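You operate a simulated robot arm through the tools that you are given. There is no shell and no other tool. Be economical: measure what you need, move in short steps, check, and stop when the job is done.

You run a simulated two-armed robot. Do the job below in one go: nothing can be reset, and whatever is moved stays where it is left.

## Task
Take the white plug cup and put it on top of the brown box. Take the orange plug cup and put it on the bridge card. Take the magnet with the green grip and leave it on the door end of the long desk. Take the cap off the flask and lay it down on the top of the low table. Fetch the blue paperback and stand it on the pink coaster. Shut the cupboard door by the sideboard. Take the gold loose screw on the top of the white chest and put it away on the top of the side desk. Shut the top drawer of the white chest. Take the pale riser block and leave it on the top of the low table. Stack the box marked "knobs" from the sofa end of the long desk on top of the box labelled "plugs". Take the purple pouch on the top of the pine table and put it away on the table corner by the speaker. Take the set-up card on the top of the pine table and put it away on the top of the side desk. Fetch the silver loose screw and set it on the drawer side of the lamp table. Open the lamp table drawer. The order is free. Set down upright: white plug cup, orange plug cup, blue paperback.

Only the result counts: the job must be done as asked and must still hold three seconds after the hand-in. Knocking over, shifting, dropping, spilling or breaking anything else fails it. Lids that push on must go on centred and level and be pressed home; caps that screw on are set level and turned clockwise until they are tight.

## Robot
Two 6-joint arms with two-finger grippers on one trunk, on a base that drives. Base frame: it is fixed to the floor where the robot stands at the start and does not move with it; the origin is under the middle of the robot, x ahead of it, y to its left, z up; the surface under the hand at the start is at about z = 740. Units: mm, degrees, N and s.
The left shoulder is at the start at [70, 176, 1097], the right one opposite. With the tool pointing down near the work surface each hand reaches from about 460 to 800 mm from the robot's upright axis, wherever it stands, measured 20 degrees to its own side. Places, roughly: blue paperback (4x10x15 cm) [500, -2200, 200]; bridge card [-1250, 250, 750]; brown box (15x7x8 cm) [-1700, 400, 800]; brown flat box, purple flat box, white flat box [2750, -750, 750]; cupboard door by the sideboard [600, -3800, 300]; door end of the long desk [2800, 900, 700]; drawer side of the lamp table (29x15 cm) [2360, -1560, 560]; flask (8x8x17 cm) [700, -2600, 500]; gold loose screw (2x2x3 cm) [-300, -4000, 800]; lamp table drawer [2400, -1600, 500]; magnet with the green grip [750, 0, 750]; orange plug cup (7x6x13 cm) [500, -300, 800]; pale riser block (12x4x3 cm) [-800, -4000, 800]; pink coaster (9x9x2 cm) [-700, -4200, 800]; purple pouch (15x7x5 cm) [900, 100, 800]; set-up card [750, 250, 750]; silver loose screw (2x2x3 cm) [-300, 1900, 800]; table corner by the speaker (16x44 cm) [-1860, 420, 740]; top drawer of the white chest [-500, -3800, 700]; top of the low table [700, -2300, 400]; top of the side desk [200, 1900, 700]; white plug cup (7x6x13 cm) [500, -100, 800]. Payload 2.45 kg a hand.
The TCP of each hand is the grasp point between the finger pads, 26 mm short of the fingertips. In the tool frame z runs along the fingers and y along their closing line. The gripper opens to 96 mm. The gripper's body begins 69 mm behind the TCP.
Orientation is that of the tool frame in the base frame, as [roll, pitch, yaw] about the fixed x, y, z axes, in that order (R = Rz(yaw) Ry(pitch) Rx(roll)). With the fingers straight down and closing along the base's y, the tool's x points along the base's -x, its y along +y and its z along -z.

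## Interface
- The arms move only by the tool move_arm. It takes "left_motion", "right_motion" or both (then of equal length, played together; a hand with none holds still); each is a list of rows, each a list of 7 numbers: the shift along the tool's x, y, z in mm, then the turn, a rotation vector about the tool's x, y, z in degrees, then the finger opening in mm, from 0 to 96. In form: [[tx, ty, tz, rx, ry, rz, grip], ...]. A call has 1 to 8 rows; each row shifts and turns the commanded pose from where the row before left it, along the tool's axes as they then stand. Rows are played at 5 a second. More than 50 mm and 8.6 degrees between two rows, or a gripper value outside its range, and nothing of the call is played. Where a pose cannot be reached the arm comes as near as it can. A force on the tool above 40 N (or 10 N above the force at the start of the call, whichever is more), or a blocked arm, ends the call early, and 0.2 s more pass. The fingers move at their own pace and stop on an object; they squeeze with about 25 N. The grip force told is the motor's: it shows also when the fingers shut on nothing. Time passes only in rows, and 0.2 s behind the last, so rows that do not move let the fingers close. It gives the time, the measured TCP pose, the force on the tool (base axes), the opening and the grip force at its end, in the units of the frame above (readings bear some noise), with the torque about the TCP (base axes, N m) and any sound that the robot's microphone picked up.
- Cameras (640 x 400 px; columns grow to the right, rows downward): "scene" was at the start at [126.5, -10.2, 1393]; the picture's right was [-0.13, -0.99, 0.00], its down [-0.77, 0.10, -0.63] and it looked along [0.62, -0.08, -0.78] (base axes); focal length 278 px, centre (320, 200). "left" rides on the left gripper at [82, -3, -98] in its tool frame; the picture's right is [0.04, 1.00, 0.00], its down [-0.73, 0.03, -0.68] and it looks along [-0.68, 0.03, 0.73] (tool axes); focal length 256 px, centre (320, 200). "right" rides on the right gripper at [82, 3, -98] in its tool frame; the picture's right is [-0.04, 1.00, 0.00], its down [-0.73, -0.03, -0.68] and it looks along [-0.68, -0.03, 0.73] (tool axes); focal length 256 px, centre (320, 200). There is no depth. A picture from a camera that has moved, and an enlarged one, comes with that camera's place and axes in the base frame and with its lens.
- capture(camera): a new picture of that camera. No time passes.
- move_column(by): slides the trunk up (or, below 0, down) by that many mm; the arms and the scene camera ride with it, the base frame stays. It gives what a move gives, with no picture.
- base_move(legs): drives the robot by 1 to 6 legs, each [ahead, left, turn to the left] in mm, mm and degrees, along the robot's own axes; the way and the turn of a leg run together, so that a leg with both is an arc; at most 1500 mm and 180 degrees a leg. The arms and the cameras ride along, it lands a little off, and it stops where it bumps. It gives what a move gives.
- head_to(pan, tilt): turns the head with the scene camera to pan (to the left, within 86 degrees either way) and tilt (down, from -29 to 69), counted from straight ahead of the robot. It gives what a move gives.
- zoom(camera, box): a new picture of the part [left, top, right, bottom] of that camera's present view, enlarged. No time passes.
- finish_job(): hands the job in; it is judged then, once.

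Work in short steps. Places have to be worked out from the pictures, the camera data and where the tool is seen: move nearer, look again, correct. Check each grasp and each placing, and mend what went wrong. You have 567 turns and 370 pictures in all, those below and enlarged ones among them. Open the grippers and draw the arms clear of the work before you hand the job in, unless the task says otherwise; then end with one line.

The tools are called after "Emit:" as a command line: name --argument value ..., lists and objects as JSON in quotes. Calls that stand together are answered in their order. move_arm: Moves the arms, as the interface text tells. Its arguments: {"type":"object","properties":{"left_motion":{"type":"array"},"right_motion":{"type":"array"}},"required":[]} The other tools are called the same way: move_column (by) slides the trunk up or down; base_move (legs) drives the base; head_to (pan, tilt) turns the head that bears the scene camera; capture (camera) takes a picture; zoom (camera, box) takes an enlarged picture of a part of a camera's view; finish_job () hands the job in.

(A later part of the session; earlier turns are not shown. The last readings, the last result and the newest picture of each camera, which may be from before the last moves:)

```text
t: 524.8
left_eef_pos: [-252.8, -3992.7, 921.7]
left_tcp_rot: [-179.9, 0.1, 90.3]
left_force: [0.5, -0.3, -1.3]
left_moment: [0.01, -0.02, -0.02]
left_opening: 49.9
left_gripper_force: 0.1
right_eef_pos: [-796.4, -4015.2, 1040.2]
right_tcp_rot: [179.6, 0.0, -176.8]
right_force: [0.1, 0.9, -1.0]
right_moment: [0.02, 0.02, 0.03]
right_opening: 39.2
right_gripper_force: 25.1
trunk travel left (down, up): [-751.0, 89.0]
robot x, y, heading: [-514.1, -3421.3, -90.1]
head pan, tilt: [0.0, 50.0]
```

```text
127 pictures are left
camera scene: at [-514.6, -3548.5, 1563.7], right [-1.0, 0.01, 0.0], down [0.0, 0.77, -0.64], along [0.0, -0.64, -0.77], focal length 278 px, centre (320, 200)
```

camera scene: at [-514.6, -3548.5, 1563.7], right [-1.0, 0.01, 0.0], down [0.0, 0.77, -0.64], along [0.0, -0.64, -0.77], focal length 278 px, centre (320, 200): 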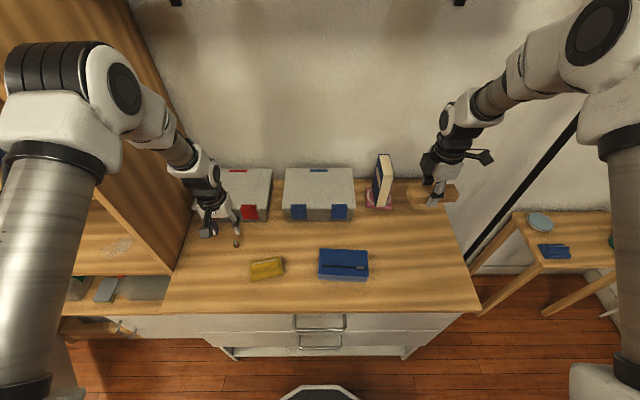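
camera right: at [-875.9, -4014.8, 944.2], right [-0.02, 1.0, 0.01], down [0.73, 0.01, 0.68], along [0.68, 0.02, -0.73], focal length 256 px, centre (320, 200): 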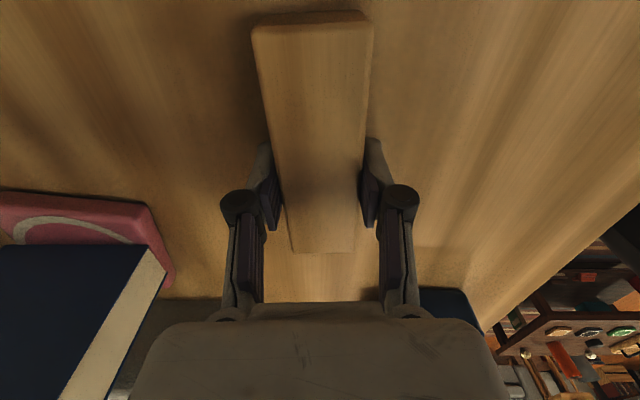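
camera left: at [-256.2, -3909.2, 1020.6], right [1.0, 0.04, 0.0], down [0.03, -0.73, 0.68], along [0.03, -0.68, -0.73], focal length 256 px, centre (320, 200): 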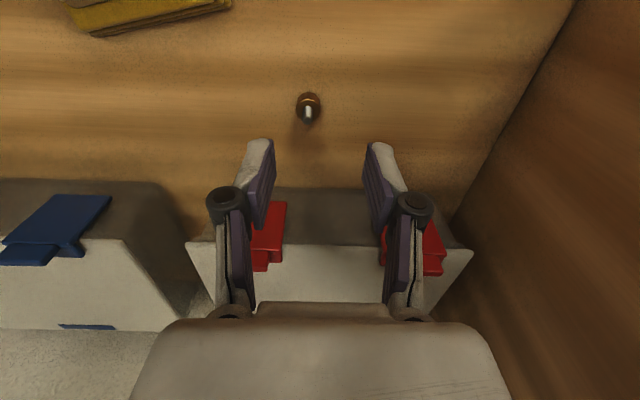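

Gold screw at ≈[-262,-3989]. I correct, descend to z≈847 with a narrow opening and check.

Emit:
move_arm --left_motion '[[4, -9, 20, 0, 0, 0, 40], [0, 0, 30, 0, 0, 0, 40], [0, 0, 20, 0, 0, 0, 40], [0, 0, 4, 0, 0, 0, 40], [0, 0, 0, 0, 0, 0, 40]]'

Emit:
zoom --camera "left" --box '[240, 90, 400, 210]'

```text
t: 526.0
left_eef_pos: [-264.5, -3989.8, 848.4]
left_tcp_rot: [-179.8, 0.0, 90.2]
left_force: [0.8, 0.1, -0.1]
left_moment: [0.03, -0.04, 0.0]
left_opening: 40.0
left_gripper_force: 0.1
right_eef_pos: [-796.0, -4015.7, 1039.0]
right_tcp_rot: [179.6, 0.1, -176.7]
right_force: [-0.3, 0.2, -1.3]
right_moment: [-0.01, 0.0, -0.01]
right_opening: 39.1
right_gripper_force: 24.8
trunk travel left (down, up): [-751.0, 89.0]
robot x, y, heading: [-516.2, -3423.4, -90.5]
head pan, tilt: [0.0, 50.0]
```

```text
3.33 times, centred on (320, 150) of left
camera zoom: at [-266.7, -3906.7, 947.3], right [1.0, 0.04, 0.0], down [0.03, -0.73, 0.68], along [0.03, -0.68, -0.73], focal length 853 px, centre (320, 367)
```

zoom: 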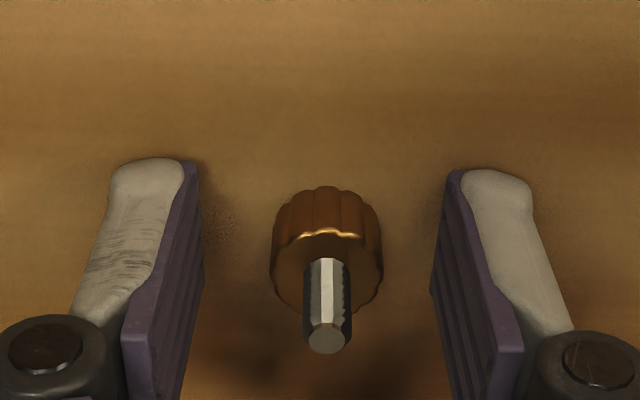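

Centred. I lower 3 mm and close.

Emit:
move_arm --left_motion '[[0, 0, 3, 0, 0, 0, 40], [0, 0, 0, 0, 0, 0, 10], [0, 0, 0, 0, 0, 0, 10], [0, 0, 0, 0, 0, 0, 10]]'

Emit:
move_arm --left_motion '[[0, 0, -15, 0, 0, 0, 10], [0, 0, -40, 0, 0, 0, 10], [0, 0, -45, 0, 0, 0, 10], [0, 0, -45, 0, 0, 0, 10], [0, 0, -45, 0, 0, 0, 10]]'

Emit:
zoom --camera "left" --box '[240, 90, 400, 210]'

```text
t: 527.0
left_eef_pos: [-263.8, -3988.9, 845.6]
left_tcp_rot: [-179.9, 0.1, 90.3]
left_force: [4.9, -3.0, 12.6]
left_moment: [-0.05, -0.15, -0.03]
left_opening: 17.0
left_gripper_force: 24.9
right_eef_pos: [-795.9, -4015.8, 1041.4]
right_tcp_rot: [179.6, -0.1, -176.7]
right_force: [-0.2, -0.1, -1.6]
right_moment: [-0.01, 0.0, 0.0]
right_opening: 39.2
right_gripper_force: 25.1
trunk travel left (down, up): [-751.0, 89.0]
robot x, y, heading: [-515.8, -3420.1, -90.0]
head pan, tilt: [0.0, 50.0]
```

```text
t: 528.2
left_eef_pos: [-263.8, -3989.4, 1036.9]
left_tcp_rot: [180.0, 0.0, 90.1]
left_force: [-0.4, -0.4, -0.7]
left_moment: [-0.04, -0.03, 0.02]
left_opening: 16.8
left_gripper_force: 25.2
right_eef_pos: [-797.3, -4015.5, 1041.2]
right_tcp_rot: [179.7, 0.1, -176.7]
right_force: [0.2, 0.5, -1.0]
right_moment: [-0.01, 0.02, -0.01]
right_opening: 39.3
right_gripper_force: 25.5
trunk travel left (down, up): [-751.0, 89.0]
robot x, y, heading: [-517.2, -3421.2, -90.2]
head pan, tilt: [0.0, 50.0]
```

```text
3.33 times, centred on (320, 150) of left
camera zoom: at [-267.2, -3906.2, 1136.1], right [1.0, 0.04, 0.0], down [0.03, -0.73, 0.68], along [0.03, -0.68, -0.73], focal length 853 px, centre (320, 367)
```

zoom: 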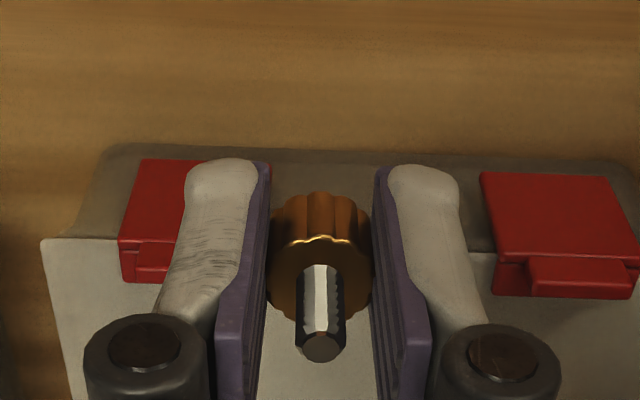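

Both are held. I back off and drive to the low table (facing +x) to set the riser down.

Emit:
base_move --legs '[[-700, 0, 0], [0, 0, 90], [560, 600, 0]]'

Emit:
move_arm --right_motion '[[0, 0, 0, 0, 0, 8.2, 15], [0, 0, 0, 0, 0, 8.2, 15], [0, 0, 0, 0, 0, 8.2, 15], [0, 0, 0, 0, 0, 8.2, 15], [0, 0, 0, 0, 0, 8.2, 15], [0, 0, 0, 0, 0, 8.2, 15], [0, 0, 0, 0, 0, 8.2, 15], [0, 0, 0, 0, 0, 8.2, 15]]'

Emit:
move_arm --right_motion '[[0, 0, 0, 0, 0, 8.2, 15], [0, 0, 0, 0, 0, 8.2, 15], [0, 0, 0, 0, 0, 8.2, 15]]'

Emit:
head_to --pan -12 --tilt 48

Emit:
capture --camera "scene"

```text
t: 539.8
left_eef_pos: [640.0, -1903.1, 1036.4]
left_tcp_rot: [-179.9, 0.1, 178.4]
left_force: [-0.3, 0.0, 0.5]
left_moment: [0.02, 0.0, -0.02]
left_opening: 17.2
left_gripper_force: 25.3
right_eef_pos: [648.2, -2437.5, 1040.3]
right_tcp_rot: [179.6, -0.1, -88.6]
right_force: [0.0, -0.4, -1.7]
right_moment: [-0.01, 0.0, 0.0]
right_opening: 39.0
right_gripper_force: 25.1
trunk travel left (down, up): [-751.0, 89.0]
robot x, y, heading: [62.3, -2136.4, -2.2]
head pan, tilt: [0.0, 50.0]
```

```text
t: 541.6
left_eef_pos: [639.7, -1902.3, 1037.0]
left_tcp_rot: [-179.9, 0.0, 178.4]
left_force: [1.4, 0.1, -0.2]
left_moment: [-0.04, 0.0, 0.02]
left_opening: 16.8
left_gripper_force: 25.5
right_eef_pos: [647.7, -2437.1, 1039.2]
right_tcp_rot: [179.7, -0.3, -154.3]
right_force: [-0.7, -0.4, 0.0]
right_moment: [0.0, 0.04, 0.03]
right_opening: 39.2
right_gripper_force: 25.3
trunk travel left (down, up): [-751.0, 89.0]
robot x, y, heading: [65.0, -2134.2, -2.3]
head pan, tilt: [0.0, 50.0]
```

```text
t: 542.4
left_eef_pos: [640.9, -1903.7, 1034.8]
left_tcp_rot: [-179.9, 0.0, 178.4]
left_force: [-1.2, 0.0, -0.2]
left_moment: [0.01, 0.03, -0.01]
left_opening: 17.0
left_gripper_force: 25.0
right_eef_pos: [649.2, -2436.7, 1040.5]
right_tcp_rot: [-179.9, -0.4, -178.9]
right_force: [-0.8, 0.3, -0.2]
right_moment: [-0.01, -0.03, -0.01]
right_opening: 39.0
right_gripper_force: 24.8
trunk travel left (down, up): [-751.0, 89.0]
robot x, y, heading: [66.2, -2136.2, -2.3]
head pan, tilt: [0.0, 50.0]
```

```text
t: 543.2
left_eef_pos: [639.6, -1903.7, 1036.3]
left_tcp_rot: [-179.9, -0.1, 178.4]
left_force: [0.8, 0.2, 0.5]
left_moment: [0.03, -0.05, 0.04]
left_opening: 16.9
left_gripper_force: 25.6
right_eef_pos: [649.4, -2437.6, 1039.7]
right_tcp_rot: [179.9, -0.4, -178.8]
right_force: [1.2, 0.8, -0.2]
right_moment: [-0.02, 0.02, 0.0]
right_opening: 39.1
right_gripper_force: 25.0
trunk travel left (down, up): [-751.0, 89.0]
robot x, y, heading: [62.7, -2134.7, -2.3]
head pan, tilt: [-12.0, 48.0]
```

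```text
124 pictures are left
camera scene: at [191.4, -2157.9, 1566.3], right [-0.24, -0.97, 0.0], down [-0.72, 0.18, -0.67], along [0.65, -0.16, -0.74], focal length 278 px, centre (320, 200)
```

scene: 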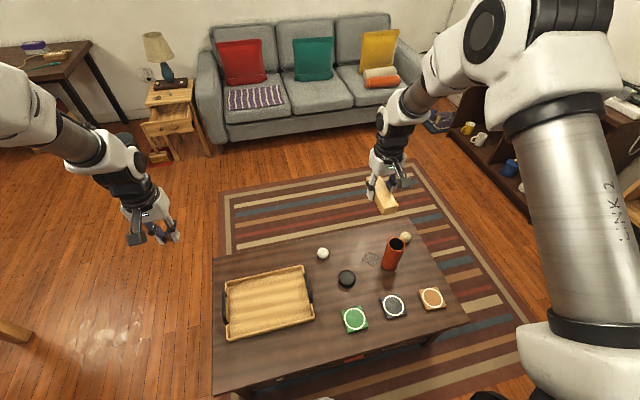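

I choose the free patch at ≈[635,-2293] between tray, coaster and cap. I move the riser over it at height, then lower the trunk 400 mm (paths checked clear).

Emit:
move_arm --right_motion '[[4, 48, 0, 0, 0, 0, 15], [4, 48, 0, 0, 0, 0, 15], [4, 48, 0, 0, 0, 0, 15], [0, 0, 0, 0, 0, 0, 15]]'

Emit:
move_column --by -380

Emit:
capture --camera "scene"

Emit:
capture --camera "right"

```text
t: 544.2
left_eef_pos: [640.5, -1904.3, 1036.1]
left_tcp_rot: [-180.0, -0.1, 178.3]
left_force: [0.2, -0.5, 0.4]
left_moment: [0.01, 0.02, 0.0]
left_opening: 16.8
left_gripper_force: 24.4
right_eef_pos: [632.5, -2291.9, 1040.2]
right_tcp_rot: [180.0, -0.3, -178.7]
right_force: [0.0, 0.1, -1.7]
right_moment: [0.0, -0.03, -0.02]
right_opening: 39.4
right_gripper_force: 25.1
trunk travel left (down, up): [-751.0, 89.0]
robot x, y, heading: [60.8, -2133.1, -2.2]
head pan, tilt: [-12.0, 48.0]
```

```text
t: 547.9
left_eef_pos: [641.0, -1902.8, 655.8]
left_tcp_rot: [-179.9, 0.0, 178.4]
left_force: [-0.8, -0.5, -0.6]
left_moment: [0.01, 0.03, 0.0]
left_opening: 17.0
left_gripper_force: 24.9
right_eef_pos: [633.6, -2291.5, 659.4]
right_tcp_rot: [180.0, -0.4, -178.8]
right_force: [-0.1, 0.2, -0.4]
right_moment: [-0.01, 0.0, 0.03]
right_opening: 39.6
right_gripper_force: 24.8
trunk travel left (down, up): [-371.0, 469.0]
robot x, y, heading: [64.2, -2136.6, -2.1]
head pan, tilt: [-12.0, 48.0]
```

```text
123 pictures are left
camera scene: at [191.1, -2157.9, 1186.4], right [-0.24, -0.97, 0.0], down [-0.72, 0.18, -0.67], along [0.65, -0.16, -0.74], focal length 278 px, centre (320, 200)
```

scene: 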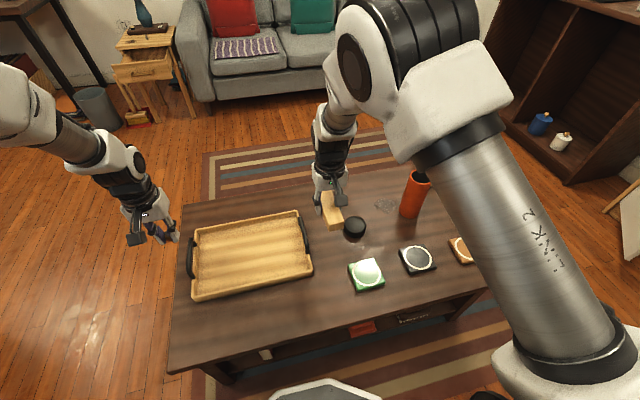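

```text
122 pictures are left
camera right: at [553.3, -2290.5, 759.0], right [0.02, 1.0, 0.0], down [0.74, -0.01, 0.67], along [0.67, -0.01, -0.74], focal length 256 px, centre (320, 200)
```

right: 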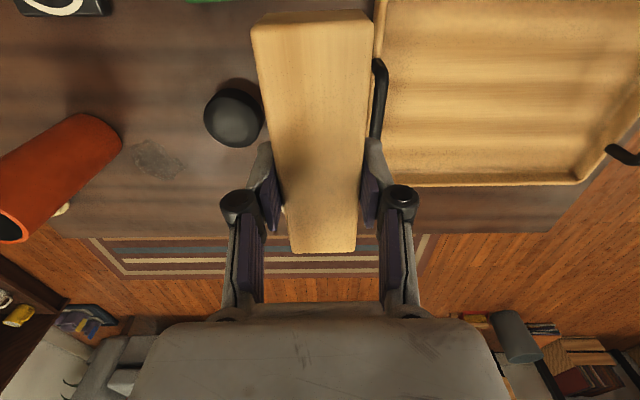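

I shift 12 mm away from the tray and lower by arm to ~20 mm above the table.

Emit:
move_arm --right_motion '[[0, -12, 30, 0, 0, 0, 15], [0, 0, 45, 0, 0, 0, 15], [0, 0, 45, 0, 0, 0, 15], [0, 0, 45, 0, 0, 0, 15], [0, 0, 30, 0, 0, 0, 15], [0, 0, 0, 0, 0, 0, 15]]'

Emit:
capture --camera "right"

```text
t: 549.2
left_eef_pos: [641.3, -1903.4, 655.0]
left_tcp_rot: [-179.9, 0.0, 178.4]
left_force: [0.1, -0.5, -0.5]
left_moment: [-0.01, -0.02, -0.03]
left_opening: 17.3
left_gripper_force: 24.8
right_eef_pos: [630.4, -2303.2, 466.3]
right_tcp_rot: [-180.0, -0.3, -178.7]
right_force: [0.3, -0.1, -0.5]
right_moment: [0.02, 0.01, 0.01]
right_opening: 39.2
right_gripper_force: 25.0
trunk travel left (down, up): [-371.0, 469.0]
robot x, y, heading: [64.5, -2137.3, -1.9]
head pan, tilt: [-12.0, 48.0]
```

```text
121 pictures are left
camera right: at [550.9, -2302.6, 565.0], right [0.02, 1.0, 0.0], down [0.74, -0.01, 0.67], along [0.67, -0.01, -0.74], focal length 256 px, centre (320, 200)
```

right: 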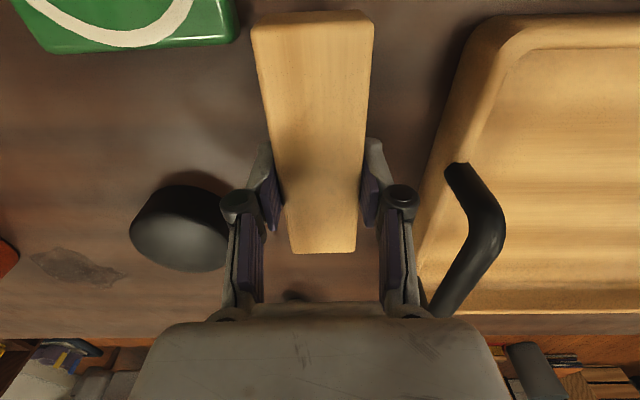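

Gaps are fine. I lower to contact.

Emit:
move_arm --right_motion '[[0, 0, 12, 0, 0, 0, 15], [0, 0, 6, 0, 0, 0, 15], [0, 0, 3, 0, 0, 0, 15], [0, 0, 3, 0, 0, 0, 15], [0, 0, 0, 0, 0, 0, 15]]'

```text
t: 550.6
left_eef_pos: [638.6, -1903.9, 657.9]
left_tcp_rot: [-179.9, 0.3, 178.3]
left_force: [0.2, -0.2, -0.1]
left_moment: [0.02, -0.03, 0.02]
left_opening: 16.8
left_gripper_force: 25.0
right_eef_pos: [632.2, -2303.2, 445.2]
right_tcp_rot: [-179.9, -0.2, -178.7]
right_force: [-11.4, 0.6, 26.7]
right_moment: [0.39, 0.14, 0.21]
right_opening: 39.1
right_gripper_force: 25.0
trunk travel left (down, up): [-371.0, 469.0]
robot x, y, heading: [63.4, -2136.4, -2.1]
head pan, tilt: [-12.0, 48.0]
stopped in row 5 (right hand): the force on the tool passed its limit at 41 N (the readings are from after the stop); the commanded pose is now the measured one
```

Contact. I ease up, release with a small opening, and rise.

Emit:
move_arm --right_motion '[[0, 0, -2, 0, 0, 0, 45], [0, 0, 0, 0, 0, 0, 52], [0, 0, 0, 0, 0, 0, 52], [0, 0, -35, 0, 0, 0, 52], [0, 0, -45, 0, 0, 0, 52], [0, 0, -45, 0, 0, 0, 52], [0, 0, -45, 0, 0, 0, 52]]'

Emit:
capture --camera "right"

Emit:
zoom --camera "scene" --box '[160, 140, 480, 340]'

```text
t: 552.2
left_eef_pos: [640.2, -1904.1, 655.1]
left_tcp_rot: [-179.9, 0.0, 178.4]
left_force: [-0.7, -0.3, -0.1]
left_moment: [0.01, -0.02, -0.01]
left_opening: 17.4
left_gripper_force: 25.2
right_eef_pos: [632.4, -2305.2, 614.2]
right_tcp_rot: [180.0, -0.4, -178.7]
right_force: [0.4, 0.3, 0.6]
right_moment: [0.01, 0.0, -0.01]
right_opening: 52.1
right_gripper_force: 0.0
trunk travel left (down, up): [-371.0, 469.0]
robot x, y, heading: [62.5, -2138.1, -2.3]
head pan, tilt: [-12.0, 48.0]
```

```text
120 pictures are left
camera right: at [553.5, -2303.4, 712.5], right [0.02, 1.0, 0.0], down [0.74, -0.01, 0.68], along [0.68, -0.01, -0.74], focal length 256 px, centre (320, 200)
```

right: 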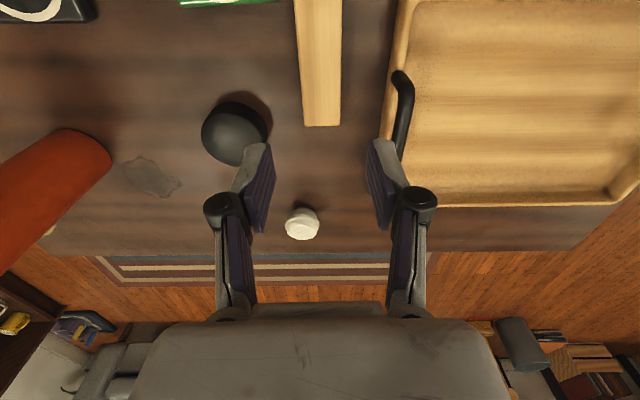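

```text
2.00 times, centred on (320, 240) of scene
camera zoom: at [190.1, -2157.8, 1186.4], right [-0.25, -0.97, 0.0], down [-0.72, 0.18, -0.67], along [0.65, -0.16, -0.74], focal length 557 px, centre (320, 120)
```

zoom: 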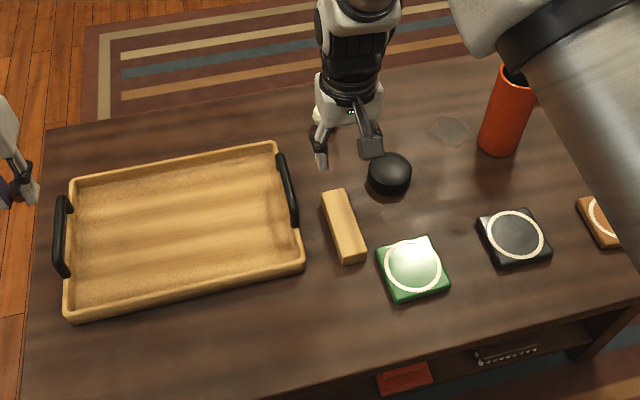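

Riser done. I raise the trunk, back off and turn to face the shelves to inspect the cupboard door.

Emit:
move_column --by 370

Emit:
base_move --legs '[[-220, 0, 0], [0, 0, -88], [550, 0, 0]]'

Emit:
head_to --pan 30 --tilt 30

Emit:
capture --camera "scene"

```text
t: 555.8
left_eef_pos: [640.6, -1904.2, 1026.6]
left_tcp_rot: [-179.9, 0.0, 178.4]
left_force: [-0.1, -0.1, -0.1]
left_moment: [0.01, 0.02, -0.01]
left_opening: 17.1
left_gripper_force: 24.7
right_eef_pos: [633.8, -2304.6, 982.7]
right_tcp_rot: [-180.0, -0.3, -178.8]
right_force: [0.0, -0.7, 0.3]
right_moment: [-0.05, 0.02, -0.02]
right_opening: 52.2
right_gripper_force: 0.0
trunk travel left (down, up): [-741.0, 99.0]
robot x, y, heading: [60.4, -2134.0, -2.2]
head pan, tilt: [-12.0, 48.0]
```

```text
t: 564.0
left_eef_pos: [119.0, -3239.5, 1027.5]
left_tcp_rot: [-179.9, -0.1, 91.6]
left_force: [-0.6, 0.6, 0.8]
left_moment: [-0.03, 0.03, -0.03]
left_opening: 17.0
left_gripper_force: 24.7
right_eef_pos: [-281.0, -3256.4, 982.8]
right_tcp_rot: [180.0, -0.2, 94.4]
right_force: [-0.1, 0.0, -0.2]
right_moment: [-0.02, 0.01, 0.01]
right_opening: 52.1
right_gripper_force: 0.1
trunk travel left (down, up): [-741.0, 99.0]
robot x, y, heading: [-147.8, -2674.3, -88.9]
head pan, tilt: [-12.0, 48.0]
```

```text
t: 565.0
left_eef_pos: [117.9, -3239.1, 1025.7]
left_tcp_rot: [-179.9, 0.0, 91.6]
left_force: [-0.4, 0.3, -0.7]
left_moment: [0.01, -0.03, 0.05]
left_opening: 16.7
left_gripper_force: 25.1
right_eef_pos: [-281.4, -3256.7, 984.0]
right_tcp_rot: [179.9, -0.3, 94.4]
right_force: [0.4, 0.0, 0.2]
right_moment: [0.02, 0.0, 0.0]
right_opening: 52.2
right_gripper_force: 0.0
trunk travel left (down, up): [-741.0, 99.0]
robot x, y, heading: [-144.6, -2673.8, -88.7]
head pan, tilt: [30.0, 30.0]
```

```text
118 pictures are left
camera scene: at [-97.3, -2804.8, 1583.2], right [-0.86, -0.52, 0.0], down [-0.26, 0.43, -0.87], along [0.45, -0.74, -0.5], focal length 278 px, centre (320, 200)
```

scene: 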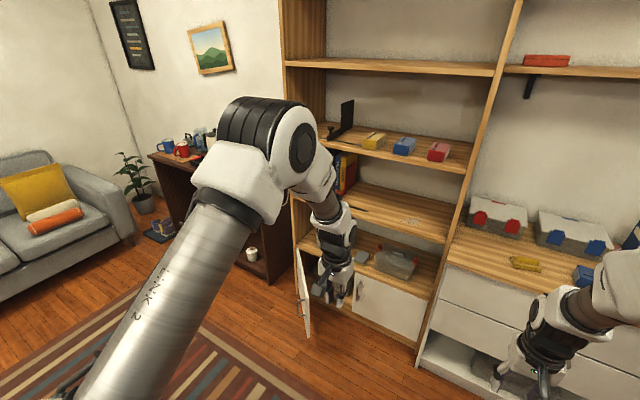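

The open left cupboard door is at x≈500–700. I move nearer for a better look at its geometry.

Emit:
base_move --legs '[[330, 300, -1]]'

Emit:
head_to --pan 35 --tilt 45

Emit:
capture --camera "scene"

```text
t: 567.7
left_eef_pos: [413.2, -3563.8, 1026.7]
left_tcp_rot: [-179.8, 0.0, 91.0]
left_force: [-0.8, 0.0, 0.4]
left_moment: [-0.01, 0.0, 0.04]
left_opening: 17.3
left_gripper_force: 25.1
right_eef_pos: [11.3, -3575.2, 983.6]
right_tcp_rot: [180.0, -0.3, 93.9]
right_force: [0.9, 0.6, 0.2]
right_moment: [0.0, 0.02, -0.04]
right_opening: 52.1
right_gripper_force: 0.1
trunk travel left (down, up): [-741.0, 99.0]
robot x, y, heading: [155.2, -2997.5, -89.4]
head pan, tilt: [30.0, 30.0]
```

```text
t: 568.5
left_eef_pos: [412.7, -3563.1, 1026.3]
left_tcp_rot: [-179.9, -0.1, 91.0]
left_force: [-0.2, 0.3, -0.1]
left_moment: [-0.04, 0.03, 0.04]
left_opening: 17.2
left_gripper_force: 25.2
right_eef_pos: [11.3, -3577.5, 982.2]
right_tcp_rot: [180.0, -0.3, 94.0]
right_force: [0.1, 0.1, -0.1]
right_moment: [-0.01, 0.03, 0.0]
right_opening: 51.9
right_gripper_force: 0.1
trunk travel left (down, up): [-741.0, 99.0]
robot x, y, heading: [153.4, -2999.8, -89.1]
head pan, tilt: [35.0, 45.0]
```

```text
117 pictures are left
camera scene: at [202.2, -3115.7, 1560.6], right [-0.81, -0.58, 0.0], down [-0.41, 0.58, -0.71], along [0.41, -0.58, -0.71], focal length 278 px, centre (320, 200)
```

scene: 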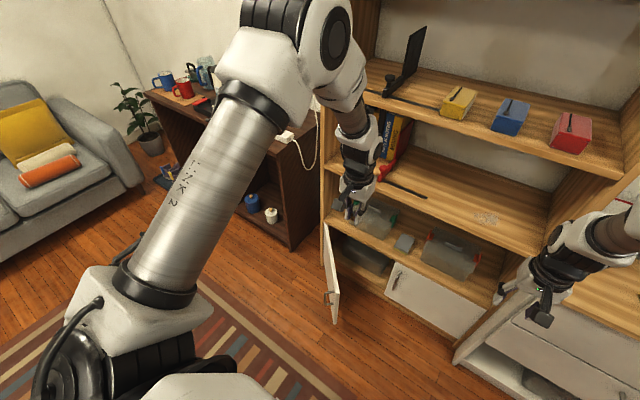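

Emit:
zoom --camera "scene" --box '[290, 200, 470, 340]'

```text
2.86 times, centred on (380, 270) of scene
camera zoom: at [202.2, -3115.7, 1560.6], right [-0.81, -0.58, 0.0], down [-0.41, 0.58, -0.71], along [0.41, -0.58, -0.71], focal length 796 px, centre (149, 0)
```

zoom: 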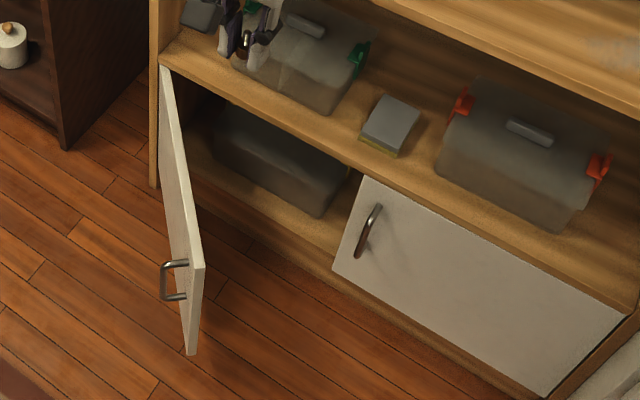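

The door is ~46° open; with gold in the left hand the push is awkward, so I first deliver the gold screw to the side desk. I back off, turn round and drive north along x≈-150.

Emit:
base_move --legs '[[-300, 0, 0], [0, -300, 0], [0, 0, 179], [1500, 0, 0], [1500, 0, 0], [700, 0, 0]]'

Emit:
base_move --legs '[[0, -430, 0], [150, 0, 0]]'

Emit:
head_to --pan 0 --tilt 38

Emit:
capture --camera "scene"

```text
t: 596.9
left_eef_pos: [-393.4, 1546.1, 1026.6]
left_tcp_rot: [-179.8, 0.1, -89.3]
left_force: [-1.1, 0.0, -0.4]
left_moment: [0.03, 0.02, 0.01]
left_opening: 17.1
left_gripper_force: 25.0
right_eef_pos: [8.1, 1556.9, 983.6]
right_tcp_rot: [179.9, -0.2, -86.4]
right_force: [-1.0, 0.6, -0.3]
right_moment: [-0.01, 0.02, 0.0]
right_opening: 52.1
right_gripper_force: 0.0
trunk travel left (down, up): [-741.0, 99.0]
robot x, y, heading: [-137.6, 979.4, 89.9]
head pan, tilt: [35.0, 45.0]
```

```text
t: 600.5
left_eef_pos: [33.4, 1695.9, 1027.6]
left_tcp_rot: [-179.9, 0.1, -89.7]
left_force: [-0.7, 0.4, -0.1]
left_moment: [0.03, -0.01, -0.05]
left_opening: 17.2
left_gripper_force: 24.4
right_eef_pos: [433.3, 1704.7, 983.9]
right_tcp_rot: [-180.0, -0.2, -86.7]
right_force: [-0.2, -0.1, -0.1]
right_moment: [0.0, 0.02, -0.01]
right_opening: 52.0
right_gripper_force: 0.1
trunk travel left (down, up): [-741.0, 99.0]
robot x, y, heading: [288.2, 1127.4, 89.8]
head pan, tilt: [35.0, 45.0]
```

```text
t: 601.5
left_eef_pos: [33.4, 1698.5, 1025.1]
left_tcp_rot: [-179.9, 0.0, -89.6]
left_force: [-0.3, 0.2, 0.4]
left_moment: [0.04, -0.03, -0.03]
left_opening: 16.8
left_gripper_force: 25.0
right_eef_pos: [434.2, 1707.0, 984.0]
right_tcp_rot: [-179.9, -0.2, -86.7]
right_force: [0.9, -0.1, -0.4]
right_moment: [0.03, 0.0, 0.0]
right_opening: 52.3
right_gripper_force: 0.0
trunk travel left (down, up): [-741.0, 99.0]
robot x, y, heading: [287.4, 1133.1, 89.8]
head pan, tilt: [0.0, 38.0]
```

```text
115 pictures are left
camera scene: at [287.3, 1265.4, 1570.9], right [1.0, 0.0, 0.0], down [0.0, -0.62, -0.79], along [0.0, 0.79, -0.62], focal length 278 px, centre (320, 200)
```

scene: 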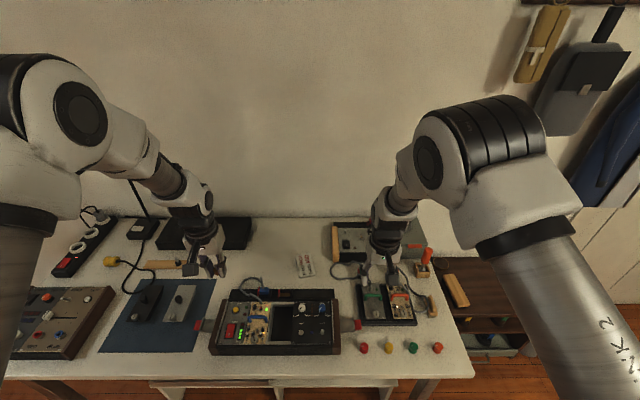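

The free spot is ≈[115,1950], left of the card. I raise the right hand, move in 80 mm, lower the trunk 150 mm, and carry the screw there.

Emit:
move_arm --right_motion '[[0, 0, -38, 0, 0, 0, 52], [0, 0, -38, 0, 0, 0, 52], [0, 0, -38, 0, 0, 0, 52], [0, 0, -38, 0, 0, 0, 52]]'

Emit:
base_move --legs '[[80, 0, 0]]'

Emit:
move_column --by -150

Emit:
move_arm --left_motion '[[-34.4, -16.4, 0, 0, 0, 0, 10], [-34.4, -16.4, 0, 0, 0, 0, 10], [-34.4, -16.4, 0, 0, 0, 0, 10], [-34.4, -16.4, 0, 0, 0, 0, 10], [-34.4, -16.4, 0, 0, 0, 0, 10], [0, 0, 0, 0, 0, 0, 10]]'

Emit:
capture --camera "left"

```text
t: 602.5
left_eef_pos: [32.6, 1697.2, 1026.7]
left_tcp_rot: [-179.9, 0.0, -89.6]
left_force: [-0.3, 0.6, -0.3]
left_moment: [0.02, 0.0, 0.01]
left_opening: 16.9
left_gripper_force: 25.4
right_eef_pos: [435.0, 1707.3, 1137.2]
right_tcp_rot: [180.0, -0.2, -86.7]
right_force: [0.5, -0.5, -0.1]
right_moment: [0.02, 0.01, 0.01]
right_opening: 52.3
right_gripper_force: 0.1
trunk travel left (down, up): [-741.0, 99.0]
robot x, y, heading: [283.8, 1128.5, 89.7]
head pan, tilt: [0.0, 38.0]
```

```text
t: 603.5
left_eef_pos: [33.1, 1773.8, 1027.3]
left_tcp_rot: [-180.0, 0.0, -89.6]
left_force: [0.1, 0.1, -0.3]
left_moment: [0.03, 0.02, 0.04]
left_opening: 16.7
left_gripper_force: 24.8
right_eef_pos: [435.3, 1783.1, 1137.2]
right_tcp_rot: [179.9, -0.1, -86.7]
right_force: [-0.4, 0.0, 0.3]
right_moment: [0.04, 0.01, 0.03]
right_opening: 52.5
right_gripper_force: 0.1
trunk travel left (down, up): [-741.0, 99.0]
robot x, y, heading: [288.9, 1206.8, 90.0]
head pan, tilt: [0.0, 38.0]
```

```text
t: 605.3
left_eef_pos: [33.7, 1775.4, 876.3]
left_tcp_rot: [-180.0, 0.1, -89.7]
left_force: [-0.5, -1.6, 1.4]
left_moment: [0.01, 0.01, -0.02]
left_opening: 17.1
left_gripper_force: 25.1
right_eef_pos: [436.4, 1785.0, 983.1]
right_tcp_rot: [180.0, -0.4, -86.8]
right_force: [-0.5, 0.4, -0.6]
right_moment: [0.01, 0.0, 0.02]
right_opening: 51.6
right_gripper_force: 0.1
trunk travel left (down, up): [-591.0, 249.0]
robot x, y, heading: [289.6, 1206.0, 89.8]
head pan, tilt: [0.0, 38.0]
```

```text
t: 606.7
left_eef_pos: [116.8, 1945.7, 874.7]
left_tcp_rot: [-179.9, 0.0, -89.6]
left_force: [0.1, 0.4, 0.3]
left_moment: [0.0, 0.02, -0.02]
left_opening: 16.9
left_gripper_force: 24.4
right_eef_pos: [435.3, 1785.1, 985.7]
right_tcp_rot: [-180.0, -0.2, -86.7]
right_force: [-0.3, -0.5, 1.0]
right_moment: [0.02, -0.03, -0.02]
right_opening: 52.0
right_gripper_force: 0.1
trunk travel left (down, up): [-591.0, 249.0]
robot x, y, heading: [285.9, 1208.2, 89.8]
head pan, tilt: [0.0, 38.0]
```

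```text
114 pictures are left
camera left: at [120.5, 1865.8, 974.3], right [-1.0, -0.05, 0.0], down [-0.04, 0.73, 0.68], along [-0.03, 0.68, -0.73], focal length 256 px, centre (320, 200)
```

left: 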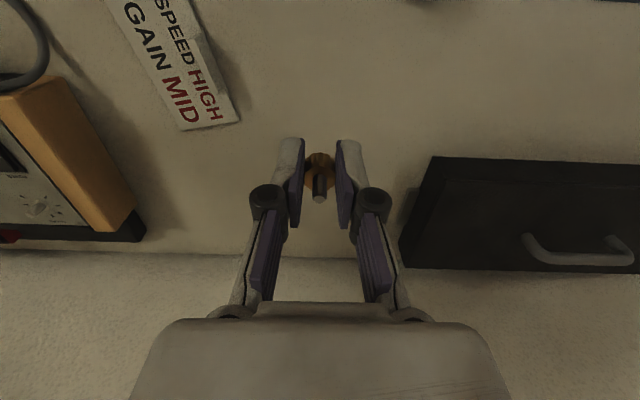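

The spot is free. I lower to ~778 then by small steps.

Emit:
move_arm --left_motion '[[0, 0, 45, 0, 0, 0, 10], [0, 0, 40, 0, 0, 0, 10], [0, 0, 11, 0, 0, 0, 10], [0, 0, 3, 0, 0, 0, 10], [0, 0, 3, 0, 0, 0, 10], [0, 0, 3, 0, 0, 0, 10], [0, 0, 0, 0, 0, 0, 10]]'

```text
t: 608.3
left_eef_pos: [116.1, 1948.0, 770.0]
left_tcp_rot: [-179.9, 0.0, -89.6]
left_force: [-0.8, -1.0, -1.1]
left_moment: [0.03, -0.01, 0.02]
left_opening: 17.1
left_gripper_force: 25.2
right_eef_pos: [436.1, 1785.3, 984.9]
right_tcp_rot: [-179.9, -0.3, -86.8]
right_force: [0.1, 0.7, 0.2]
right_moment: [-0.03, -0.01, -0.02]
right_opening: 52.2
right_gripper_force: 0.1
trunk travel left (down, up): [-591.0, 249.0]
robot x, y, heading: [288.8, 1206.8, 90.0]
head pan, tilt: [0.0, 38.0]
```

Emit:
move_arm --left_motion '[[0, 0, 2, 0, 0, 0, 10], [0, 0, 2, 0, 0, 0, 10], [0, 0, 0, 0, 0, 0, 10]]'

```text
t: 609.1
left_eef_pos: [114.8, 1948.4, 766.8]
left_tcp_rot: [-179.9, 0.0, -89.5]
left_force: [-0.9, -1.5, -0.4]
left_moment: [0.02, 0.02, -0.01]
left_opening: 17.0
left_gripper_force: 24.9
right_eef_pos: [435.9, 1786.0, 984.8]
right_tcp_rot: [-180.0, -0.2, -86.7]
right_force: [0.2, 0.6, -0.5]
right_moment: [-0.01, -0.03, 0.05]
right_opening: 51.9
right_gripper_force: 0.1
trunk travel left (down, up): [-591.0, 249.0]
robot x, y, heading: [284.5, 1208.8, 89.9]
head pan, tilt: [0.0, 38.0]
```

Emit:
move_arm --left_motion '[[0, 0, 1.5, 0, 0, 0, 10], [0, 0, 0, 0, 0, 0, 10]]'

Emit:
zoom --camera "left" --box '[240, 90, 400, 210]'

```text
t: 609.7
left_eef_pos: [114.8, 1946.6, 766.1]
left_tcp_rot: [-179.9, 0.1, -89.6]
left_force: [1.5, 0.5, 3.6]
left_moment: [-0.01, 0.03, 0.0]
left_opening: 16.7
left_gripper_force: 25.5
right_eef_pos: [435.5, 1785.7, 986.1]
right_tcp_rot: [180.0, -0.2, -86.7]
right_force: [0.4, 0.2, -0.2]
right_moment: [0.04, 0.01, 0.0]
right_opening: 51.9
right_gripper_force: 0.1
trunk travel left (down, up): [-591.0, 249.0]
robot x, y, heading: [284.5, 1206.1, 89.9]
head pan, tilt: [0.0, 38.0]
```

```text
3.33 times, centred on (320, 150) of left
camera zoom: at [119.4, 1867.9, 865.1], right [-1.0, -0.05, 0.0], down [-0.04, 0.73, 0.68], along [-0.03, 0.68, -0.73], focal length 853 px, centre (320, 367)
```

zoom: 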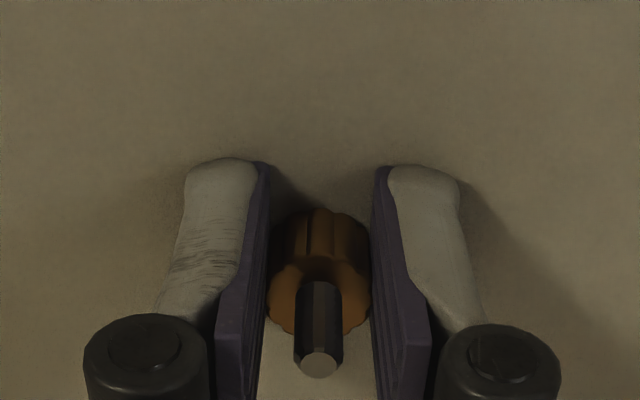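

Contact. I release and rise, then verify.

Emit:
move_arm --left_motion '[[0, 0, 0, 0, 0, 0, 25], [0, 0, 0, 0, 0, 0, 40], [0, 0, 0, 0, 0, 0, 40], [0, 0, -25, 0, 0, 0, 40], [0, 0, -45, 0, 0, 0, 40], [0, 0, -45, 0, 0, 0, 40], [0, 0, -45, 0, 0, 0, 40], [0, 0, -45, 0, 0, 0, 40]]'

Emit:
capture --camera "left"

Emit:
capture --camera "scene"

```text
t: 611.5
left_eef_pos: [115.4, 1949.0, 973.3]
left_tcp_rot: [-179.9, 0.0, -89.6]
left_force: [0.9, -0.4, 0.4]
left_moment: [-0.01, 0.01, 0.01]
left_opening: 40.1
left_gripper_force: 0.1
right_eef_pos: [435.2, 1785.3, 986.2]
right_tcp_rot: [-180.0, -0.2, -86.8]
right_force: [0.3, 0.3, -0.6]
right_moment: [0.05, -0.02, 0.04]
right_opening: 52.2
right_gripper_force: 0.0
trunk travel left (down, up): [-591.0, 249.0]
robot x, y, heading: [285.6, 1208.7, 89.7]
head pan, tilt: [0.0, 38.0]
```

```text
112 pictures are left
camera left: at [119.7, 1868.2, 1071.1], right [-1.0, -0.05, 0.0], down [-0.04, 0.73, 0.68], along [-0.03, 0.68, -0.73], focal length 256 px, centre (320, 200)
```

left: 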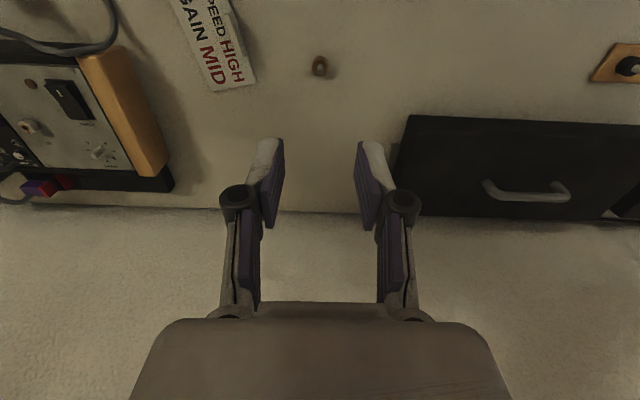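

```text
111 pictures are left
camera scene: at [287.7, 1342.9, 1420.8], right [1.0, 0.0, 0.0], down [0.0, -0.62, -0.79], along [0.0, 0.79, -0.62], focal length 278 px, centre (320, 200)
```

scene: 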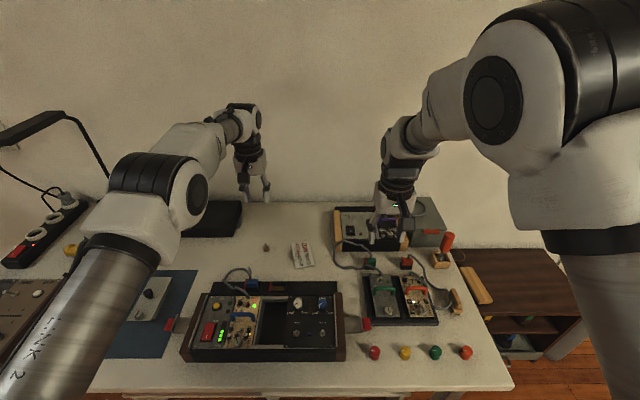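

Gold is placed. I retract the left hand for the cupboard push, then drive back south along x≈-150.

Emit:
move_arm --left_motion '[[42, 10, 0, 0, 0, 0, 0], [42, 10, 0, 0, 0, 0, 0], [42, 10, 0, 0, 0, 0, 0], [42, 10, 0, 0, 0, 0, 0], [42, 10, 0, 0, 0, 0, 0], [40, 10, 0, 0, 0, 0, 0]]'

Emit:
base_move --legs '[[-250, 0, 0], [0, 430, 0], [0, 0, -180], [1500, 0, 0], [1500, 0, 0], [1050, 0, 0]]'

Emit:
head_to --pan 25 --tilt 35

Emit:
capture --camera "scene"

```text
t: 612.9
left_eef_pos: [54.8, 1696.5, 970.1]
left_tcp_rot: [180.0, 0.1, -89.6]
left_force: [0.5, -0.7, 0.0]
left_moment: [0.03, -0.03, 0.01]
left_opening: 0.0
left_gripper_force: 25.0
right_eef_pos: [435.7, 1784.6, 987.0]
right_tcp_rot: [180.0, -0.2, -86.7]
right_force: [0.4, -0.3, 0.4]
right_moment: [0.05, -0.02, 0.01]
right_opening: 51.8
right_gripper_force: 0.1
trunk travel left (down, up): [-591.0, 249.0]
robot x, y, heading: [282.4, 1208.4, 89.7]
head pan, tilt: [0.0, 38.0]
```

```text
t: 643.5
left_eef_pos: [63.0, -3626.9, 970.0]
left_tcp_rot: [-179.9, 0.0, 90.0]
left_force: [0.8, 0.1, 0.3]
left_moment: [0.02, 0.0, -0.01]
left_opening: 0.0
left_gripper_force: 25.2
right_eef_pos: [-319.6, -3709.2, 984.8]
right_tcp_rot: [-180.0, -0.4, 92.6]
right_force: [0.6, 0.1, 0.4]
right_moment: [0.01, 0.01, -0.02]
right_opening: 52.0
right_gripper_force: 0.0
trunk travel left (down, up): [-591.0, 249.0]
robot x, y, heading: [-164.5, -3135.6, -90.6]
head pan, tilt: [0.0, 38.0]
```

```text
t: 644.4
left_eef_pos: [61.8, -3628.1, 969.4]
left_tcp_rot: [-179.9, 0.0, 89.8]
left_force: [0.1, 0.2, -0.1]
left_moment: [0.01, -0.03, 0.02]
left_opening: 0.1
left_gripper_force: 25.0
right_eef_pos: [-318.7, -3709.6, 985.8]
right_tcp_rot: [-180.0, -0.3, 92.7]
right_force: [0.3, 0.1, 0.0]
right_moment: [0.01, -0.03, -0.01]
right_opening: 52.1
right_gripper_force: 0.0
trunk travel left (down, up): [-591.0, 249.0]
robot x, y, heading: [-166.2, -3131.8, -90.5]
head pan, tilt: [25.0, 35.0]
```

```text
110 pictures are left
camera scene: at [-127.8, -3264.0, 1425.4], right [-0.91, -0.41, 0.0], down [-0.24, 0.52, -0.82], along [0.34, -0.75, -0.57], focal length 278 px, centre (320, 200)
```

scene: 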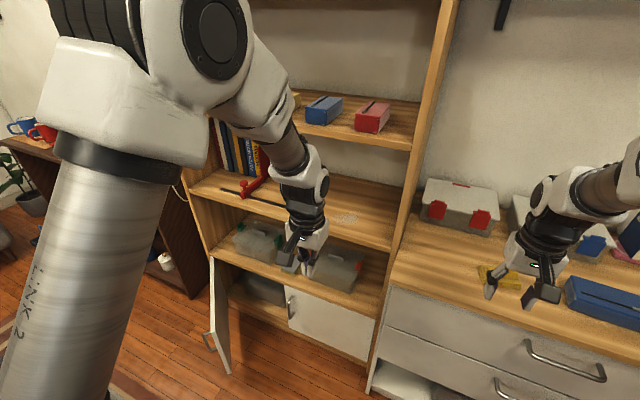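

Right hand would meet the shelves, so I retract and raise it; then strafe left ~528 mm (high) toward the outer side of the door.

Emit:
move_arm --right_motion '[[22, 0, -40, 0, 0, 0, 20], [22, 0, -40, 0, 0, 0, 20], [22, 0, -40, 0, 0, 0, 20], [22, 0, -40, 0, 0, 0, 20], [22, 0, -40, 0, 0, 0, 20]]'

Emit:
base_move --legs '[[40, 0, 0.5], [0, 528, 0]]'

Emit:
head_to --pan 5 --tilt 50

Emit:
capture --camera "scene"

Emit:
capture --camera "left"

```text
t: 645.5
left_eef_pos: [62.7, -3625.4, 969.6]
left_tcp_rot: [-179.9, 0.1, 89.9]
left_force: [-0.6, -0.2, 0.5]
left_moment: [-0.01, -0.04, 0.02]
left_opening: 0.0
left_gripper_force: 24.4
right_eef_pos: [-321.4, -3599.8, 1185.2]
right_tcp_rot: [180.0, -0.2, 92.7]
right_force: [0.8, 0.6, 0.1]
right_moment: [0.01, -0.02, -0.06]
right_opening: 20.1
right_gripper_force: 0.1
trunk travel left (down, up): [-591.0, 249.0]
robot x, y, heading: [-164.6, -3132.3, -91.0]
head pan, tilt: [25.0, 35.0]
```

```text
t: 649.1
left_eef_pos: [590.4, -3672.5, 969.3]
left_tcp_rot: [-179.9, 0.0, 89.8]
left_force: [-0.6, 0.5, 0.3]
left_moment: [0.01, -0.02, 0.02]
left_opening: 0.3
left_gripper_force: 25.1
right_eef_pos: [207.0, -3646.9, 1184.4]
right_tcp_rot: [-180.0, -0.3, 92.7]
right_force: [0.9, -0.1, -0.1]
right_moment: [-0.03, -0.01, -0.01]
right_opening: 20.1
right_gripper_force: 0.1
trunk travel left (down, up): [-591.0, 249.0]
robot x, y, heading: [363.3, -3177.7, -90.5]
head pan, tilt: [25.0, 35.0]
```

```text
t: 649.9
left_eef_pos: [591.0, -3672.3, 969.9]
left_tcp_rot: [-179.9, 0.0, 89.8]
left_force: [-0.4, 0.0, -0.2]
left_moment: [0.01, 0.0, 0.0]
left_opening: 0.1
left_gripper_force: 25.3
right_eef_pos: [208.2, -3647.0, 1183.6]
right_tcp_rot: [180.0, -0.3, 92.6]
right_force: [0.2, -0.5, -0.6]
right_moment: [0.02, 0.0, -0.01]
right_opening: 20.1
right_gripper_force: 0.1
trunk travel left (down, up): [-591.0, 249.0]
robot x, y, heading: [367.2, -3177.0, -90.9]
head pan, tilt: [5.0, 50.0]
```

```text
109 pictures are left
camera scene: at [371.0, -3305.5, 1403.7], right [-1.0, -0.07, 0.0], down [-0.06, 0.76, -0.64], along [0.05, -0.64, -0.77], focal length 278 px, centre (320, 200)
```

scene: 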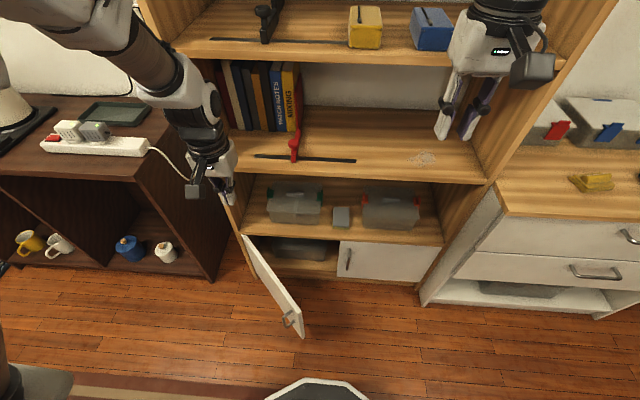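

```text
108 pictures are left
camera left: at [588.4, -3589.5, 1068.6], right [1.0, 0.04, 0.0], down [0.03, -0.73, 0.68], along [0.02, -0.68, -0.73], focal length 256 px, centre (320, 200)
```

left: 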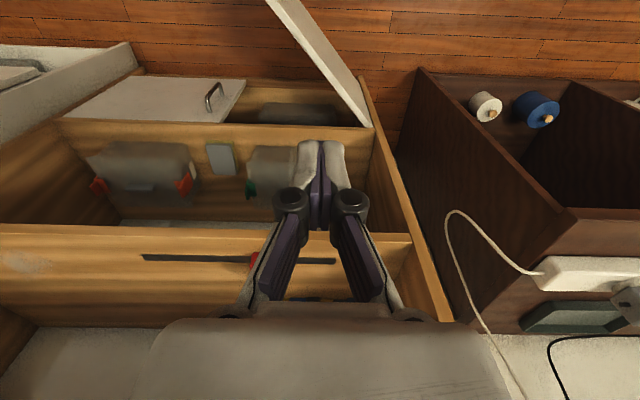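

From above: hinge ≈[740,-3910], tip ≈[474,-3635]; my left fist is on the outer side. I lower the trunk in two steps.

Emit:
move_column --by -400

Emit:
move_column --by -185

Emit:
move_arm --left_motion '[[0, 0, 35, 0, 0, 0, 0], [0, 0, 35, 0, 0, 0, 0], [0, 0, 30, 0, 0, 0, 0], [0, 0, 0, 0, 0, 0, 0]]'

Emit:
capture --camera "scene"

Emit:
capture --camera "left"

```text
t: 653.8
left_eef_pos: [591.5, -3672.0, 570.5]
left_tcp_rot: [-179.9, 0.0, 89.8]
left_force: [-0.2, -0.3, 0.2]
left_moment: [0.01, -0.01, -0.01]
left_opening: 0.0
left_gripper_force: 25.0
right_eef_pos: [207.7, -3647.4, 783.6]
right_tcp_rot: [-180.0, -0.3, 92.7]
right_force: [-0.3, 0.1, -0.1]
right_moment: [0.0, 0.02, -0.03]
right_opening: 19.9
right_gripper_force: 0.0
trunk travel left (down, up): [-191.0, 649.0]
robot x, y, heading: [361.9, -3178.5, -90.7]
head pan, tilt: [5.0, 50.0]
```

```text
t: 655.8
left_eef_pos: [589.6, -3671.8, 384.3]
left_tcp_rot: [-179.9, 0.0, 89.8]
left_force: [0.9, 0.2, 0.3]
left_moment: [0.0, 0.0, 0.01]
left_opening: 0.1
left_gripper_force: 25.2
right_eef_pos: [207.7, -3647.2, 599.8]
right_tcp_rot: [-180.0, -0.2, 92.7]
right_force: [0.6, -0.4, 0.6]
right_moment: [0.02, -0.01, 0.02]
right_opening: 19.9
right_gripper_force: 0.0
trunk travel left (down, up): [-6.0, 834.0]
robot x, y, heading: [365.0, -3182.1, -90.7]
head pan, tilt: [5.0, 50.0]
```

```text
t: 656.8
left_eef_pos: [589.5, -3673.0, 283.7]
left_tcp_rot: [-179.8, 0.1, 89.8]
left_force: [1.0, -0.3, 0.0]
left_moment: [0.01, -0.03, 0.01]
left_opening: 0.1
left_gripper_force: 25.3
right_eef_pos: [207.5, -3647.0, 600.0]
right_tcp_rot: [-180.0, -0.3, 92.7]
right_force: [-0.4, -0.6, -0.4]
right_moment: [0.04, 0.0, 0.01]
right_opening: 19.8
right_gripper_force: 0.1
trunk travel left (down, up): [-6.0, 834.0]
robot x, y, heading: [363.5, -3177.0, -90.5]
head pan, tilt: [5.0, 50.0]
```

```text
107 pictures are left
camera scene: at [371.0, -3305.4, 818.6], right [-1.0, -0.07, 0.0], down [-0.06, 0.76, -0.64], along [0.05, -0.64, -0.77], focal length 278 px, centre (320, 200)
```

scene: 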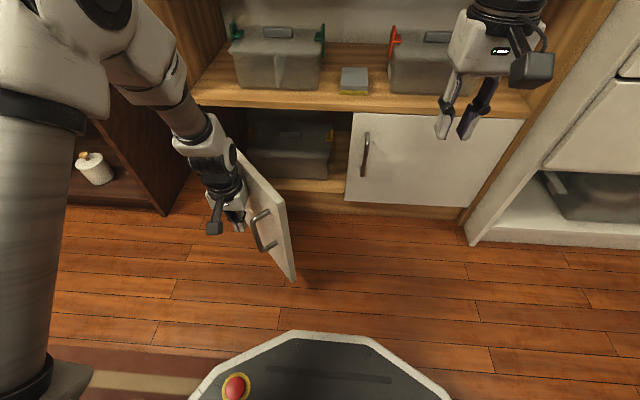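

```text
106 pictures are left
camera left: at [587.2, -3589.7, 381.9], right [1.0, 0.04, 0.0], down [0.03, -0.73, 0.68], along [0.02, -0.68, -0.73], focal length 256 px, centre (320, 200)
```

left: 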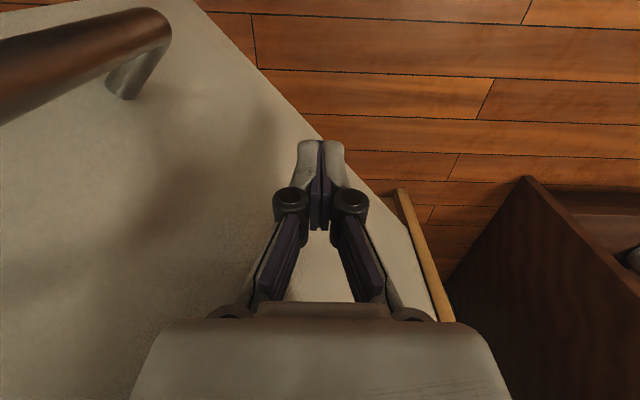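

The fist is beside the outer face, clear of the handle. I drive forward in steps to swing the door shut.

Emit:
base_move --legs '[[110, 0, 0]]'

Emit:
capture --camera "scene"

```text
t: 658.0
left_eef_pos: [588.5, -3781.0, 284.2]
left_tcp_rot: [-179.9, -0.1, 89.9]
left_force: [0.1, 0.5, -0.1]
left_moment: [-0.01, 0.0, 0.02]
left_opening: 0.0
left_gripper_force: 24.8
right_eef_pos: [206.9, -3755.7, 599.6]
right_tcp_rot: [179.9, -0.3, 92.8]
right_force: [0.2, 0.5, -0.3]
right_moment: [0.03, 0.0, -0.04]
right_opening: 20.2
right_gripper_force: 0.0
trunk travel left (down, up): [-6.0, 834.0]
robot x, y, heading: [361.9, -3285.7, -90.3]
head pan, tilt: [5.0, 50.0]
```

```text
105 pictures are left
camera scene: at [369.7, -3414.4, 818.6], right [-1.0, -0.07, 0.0], down [-0.06, 0.76, -0.64], along [0.05, -0.64, -0.77], focal length 278 px, centre (320, 200)
```

scene: 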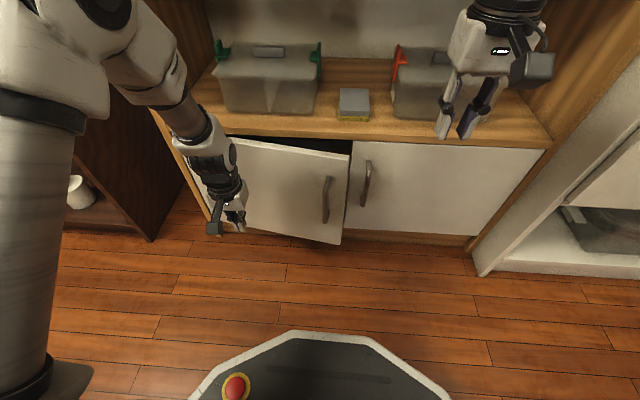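

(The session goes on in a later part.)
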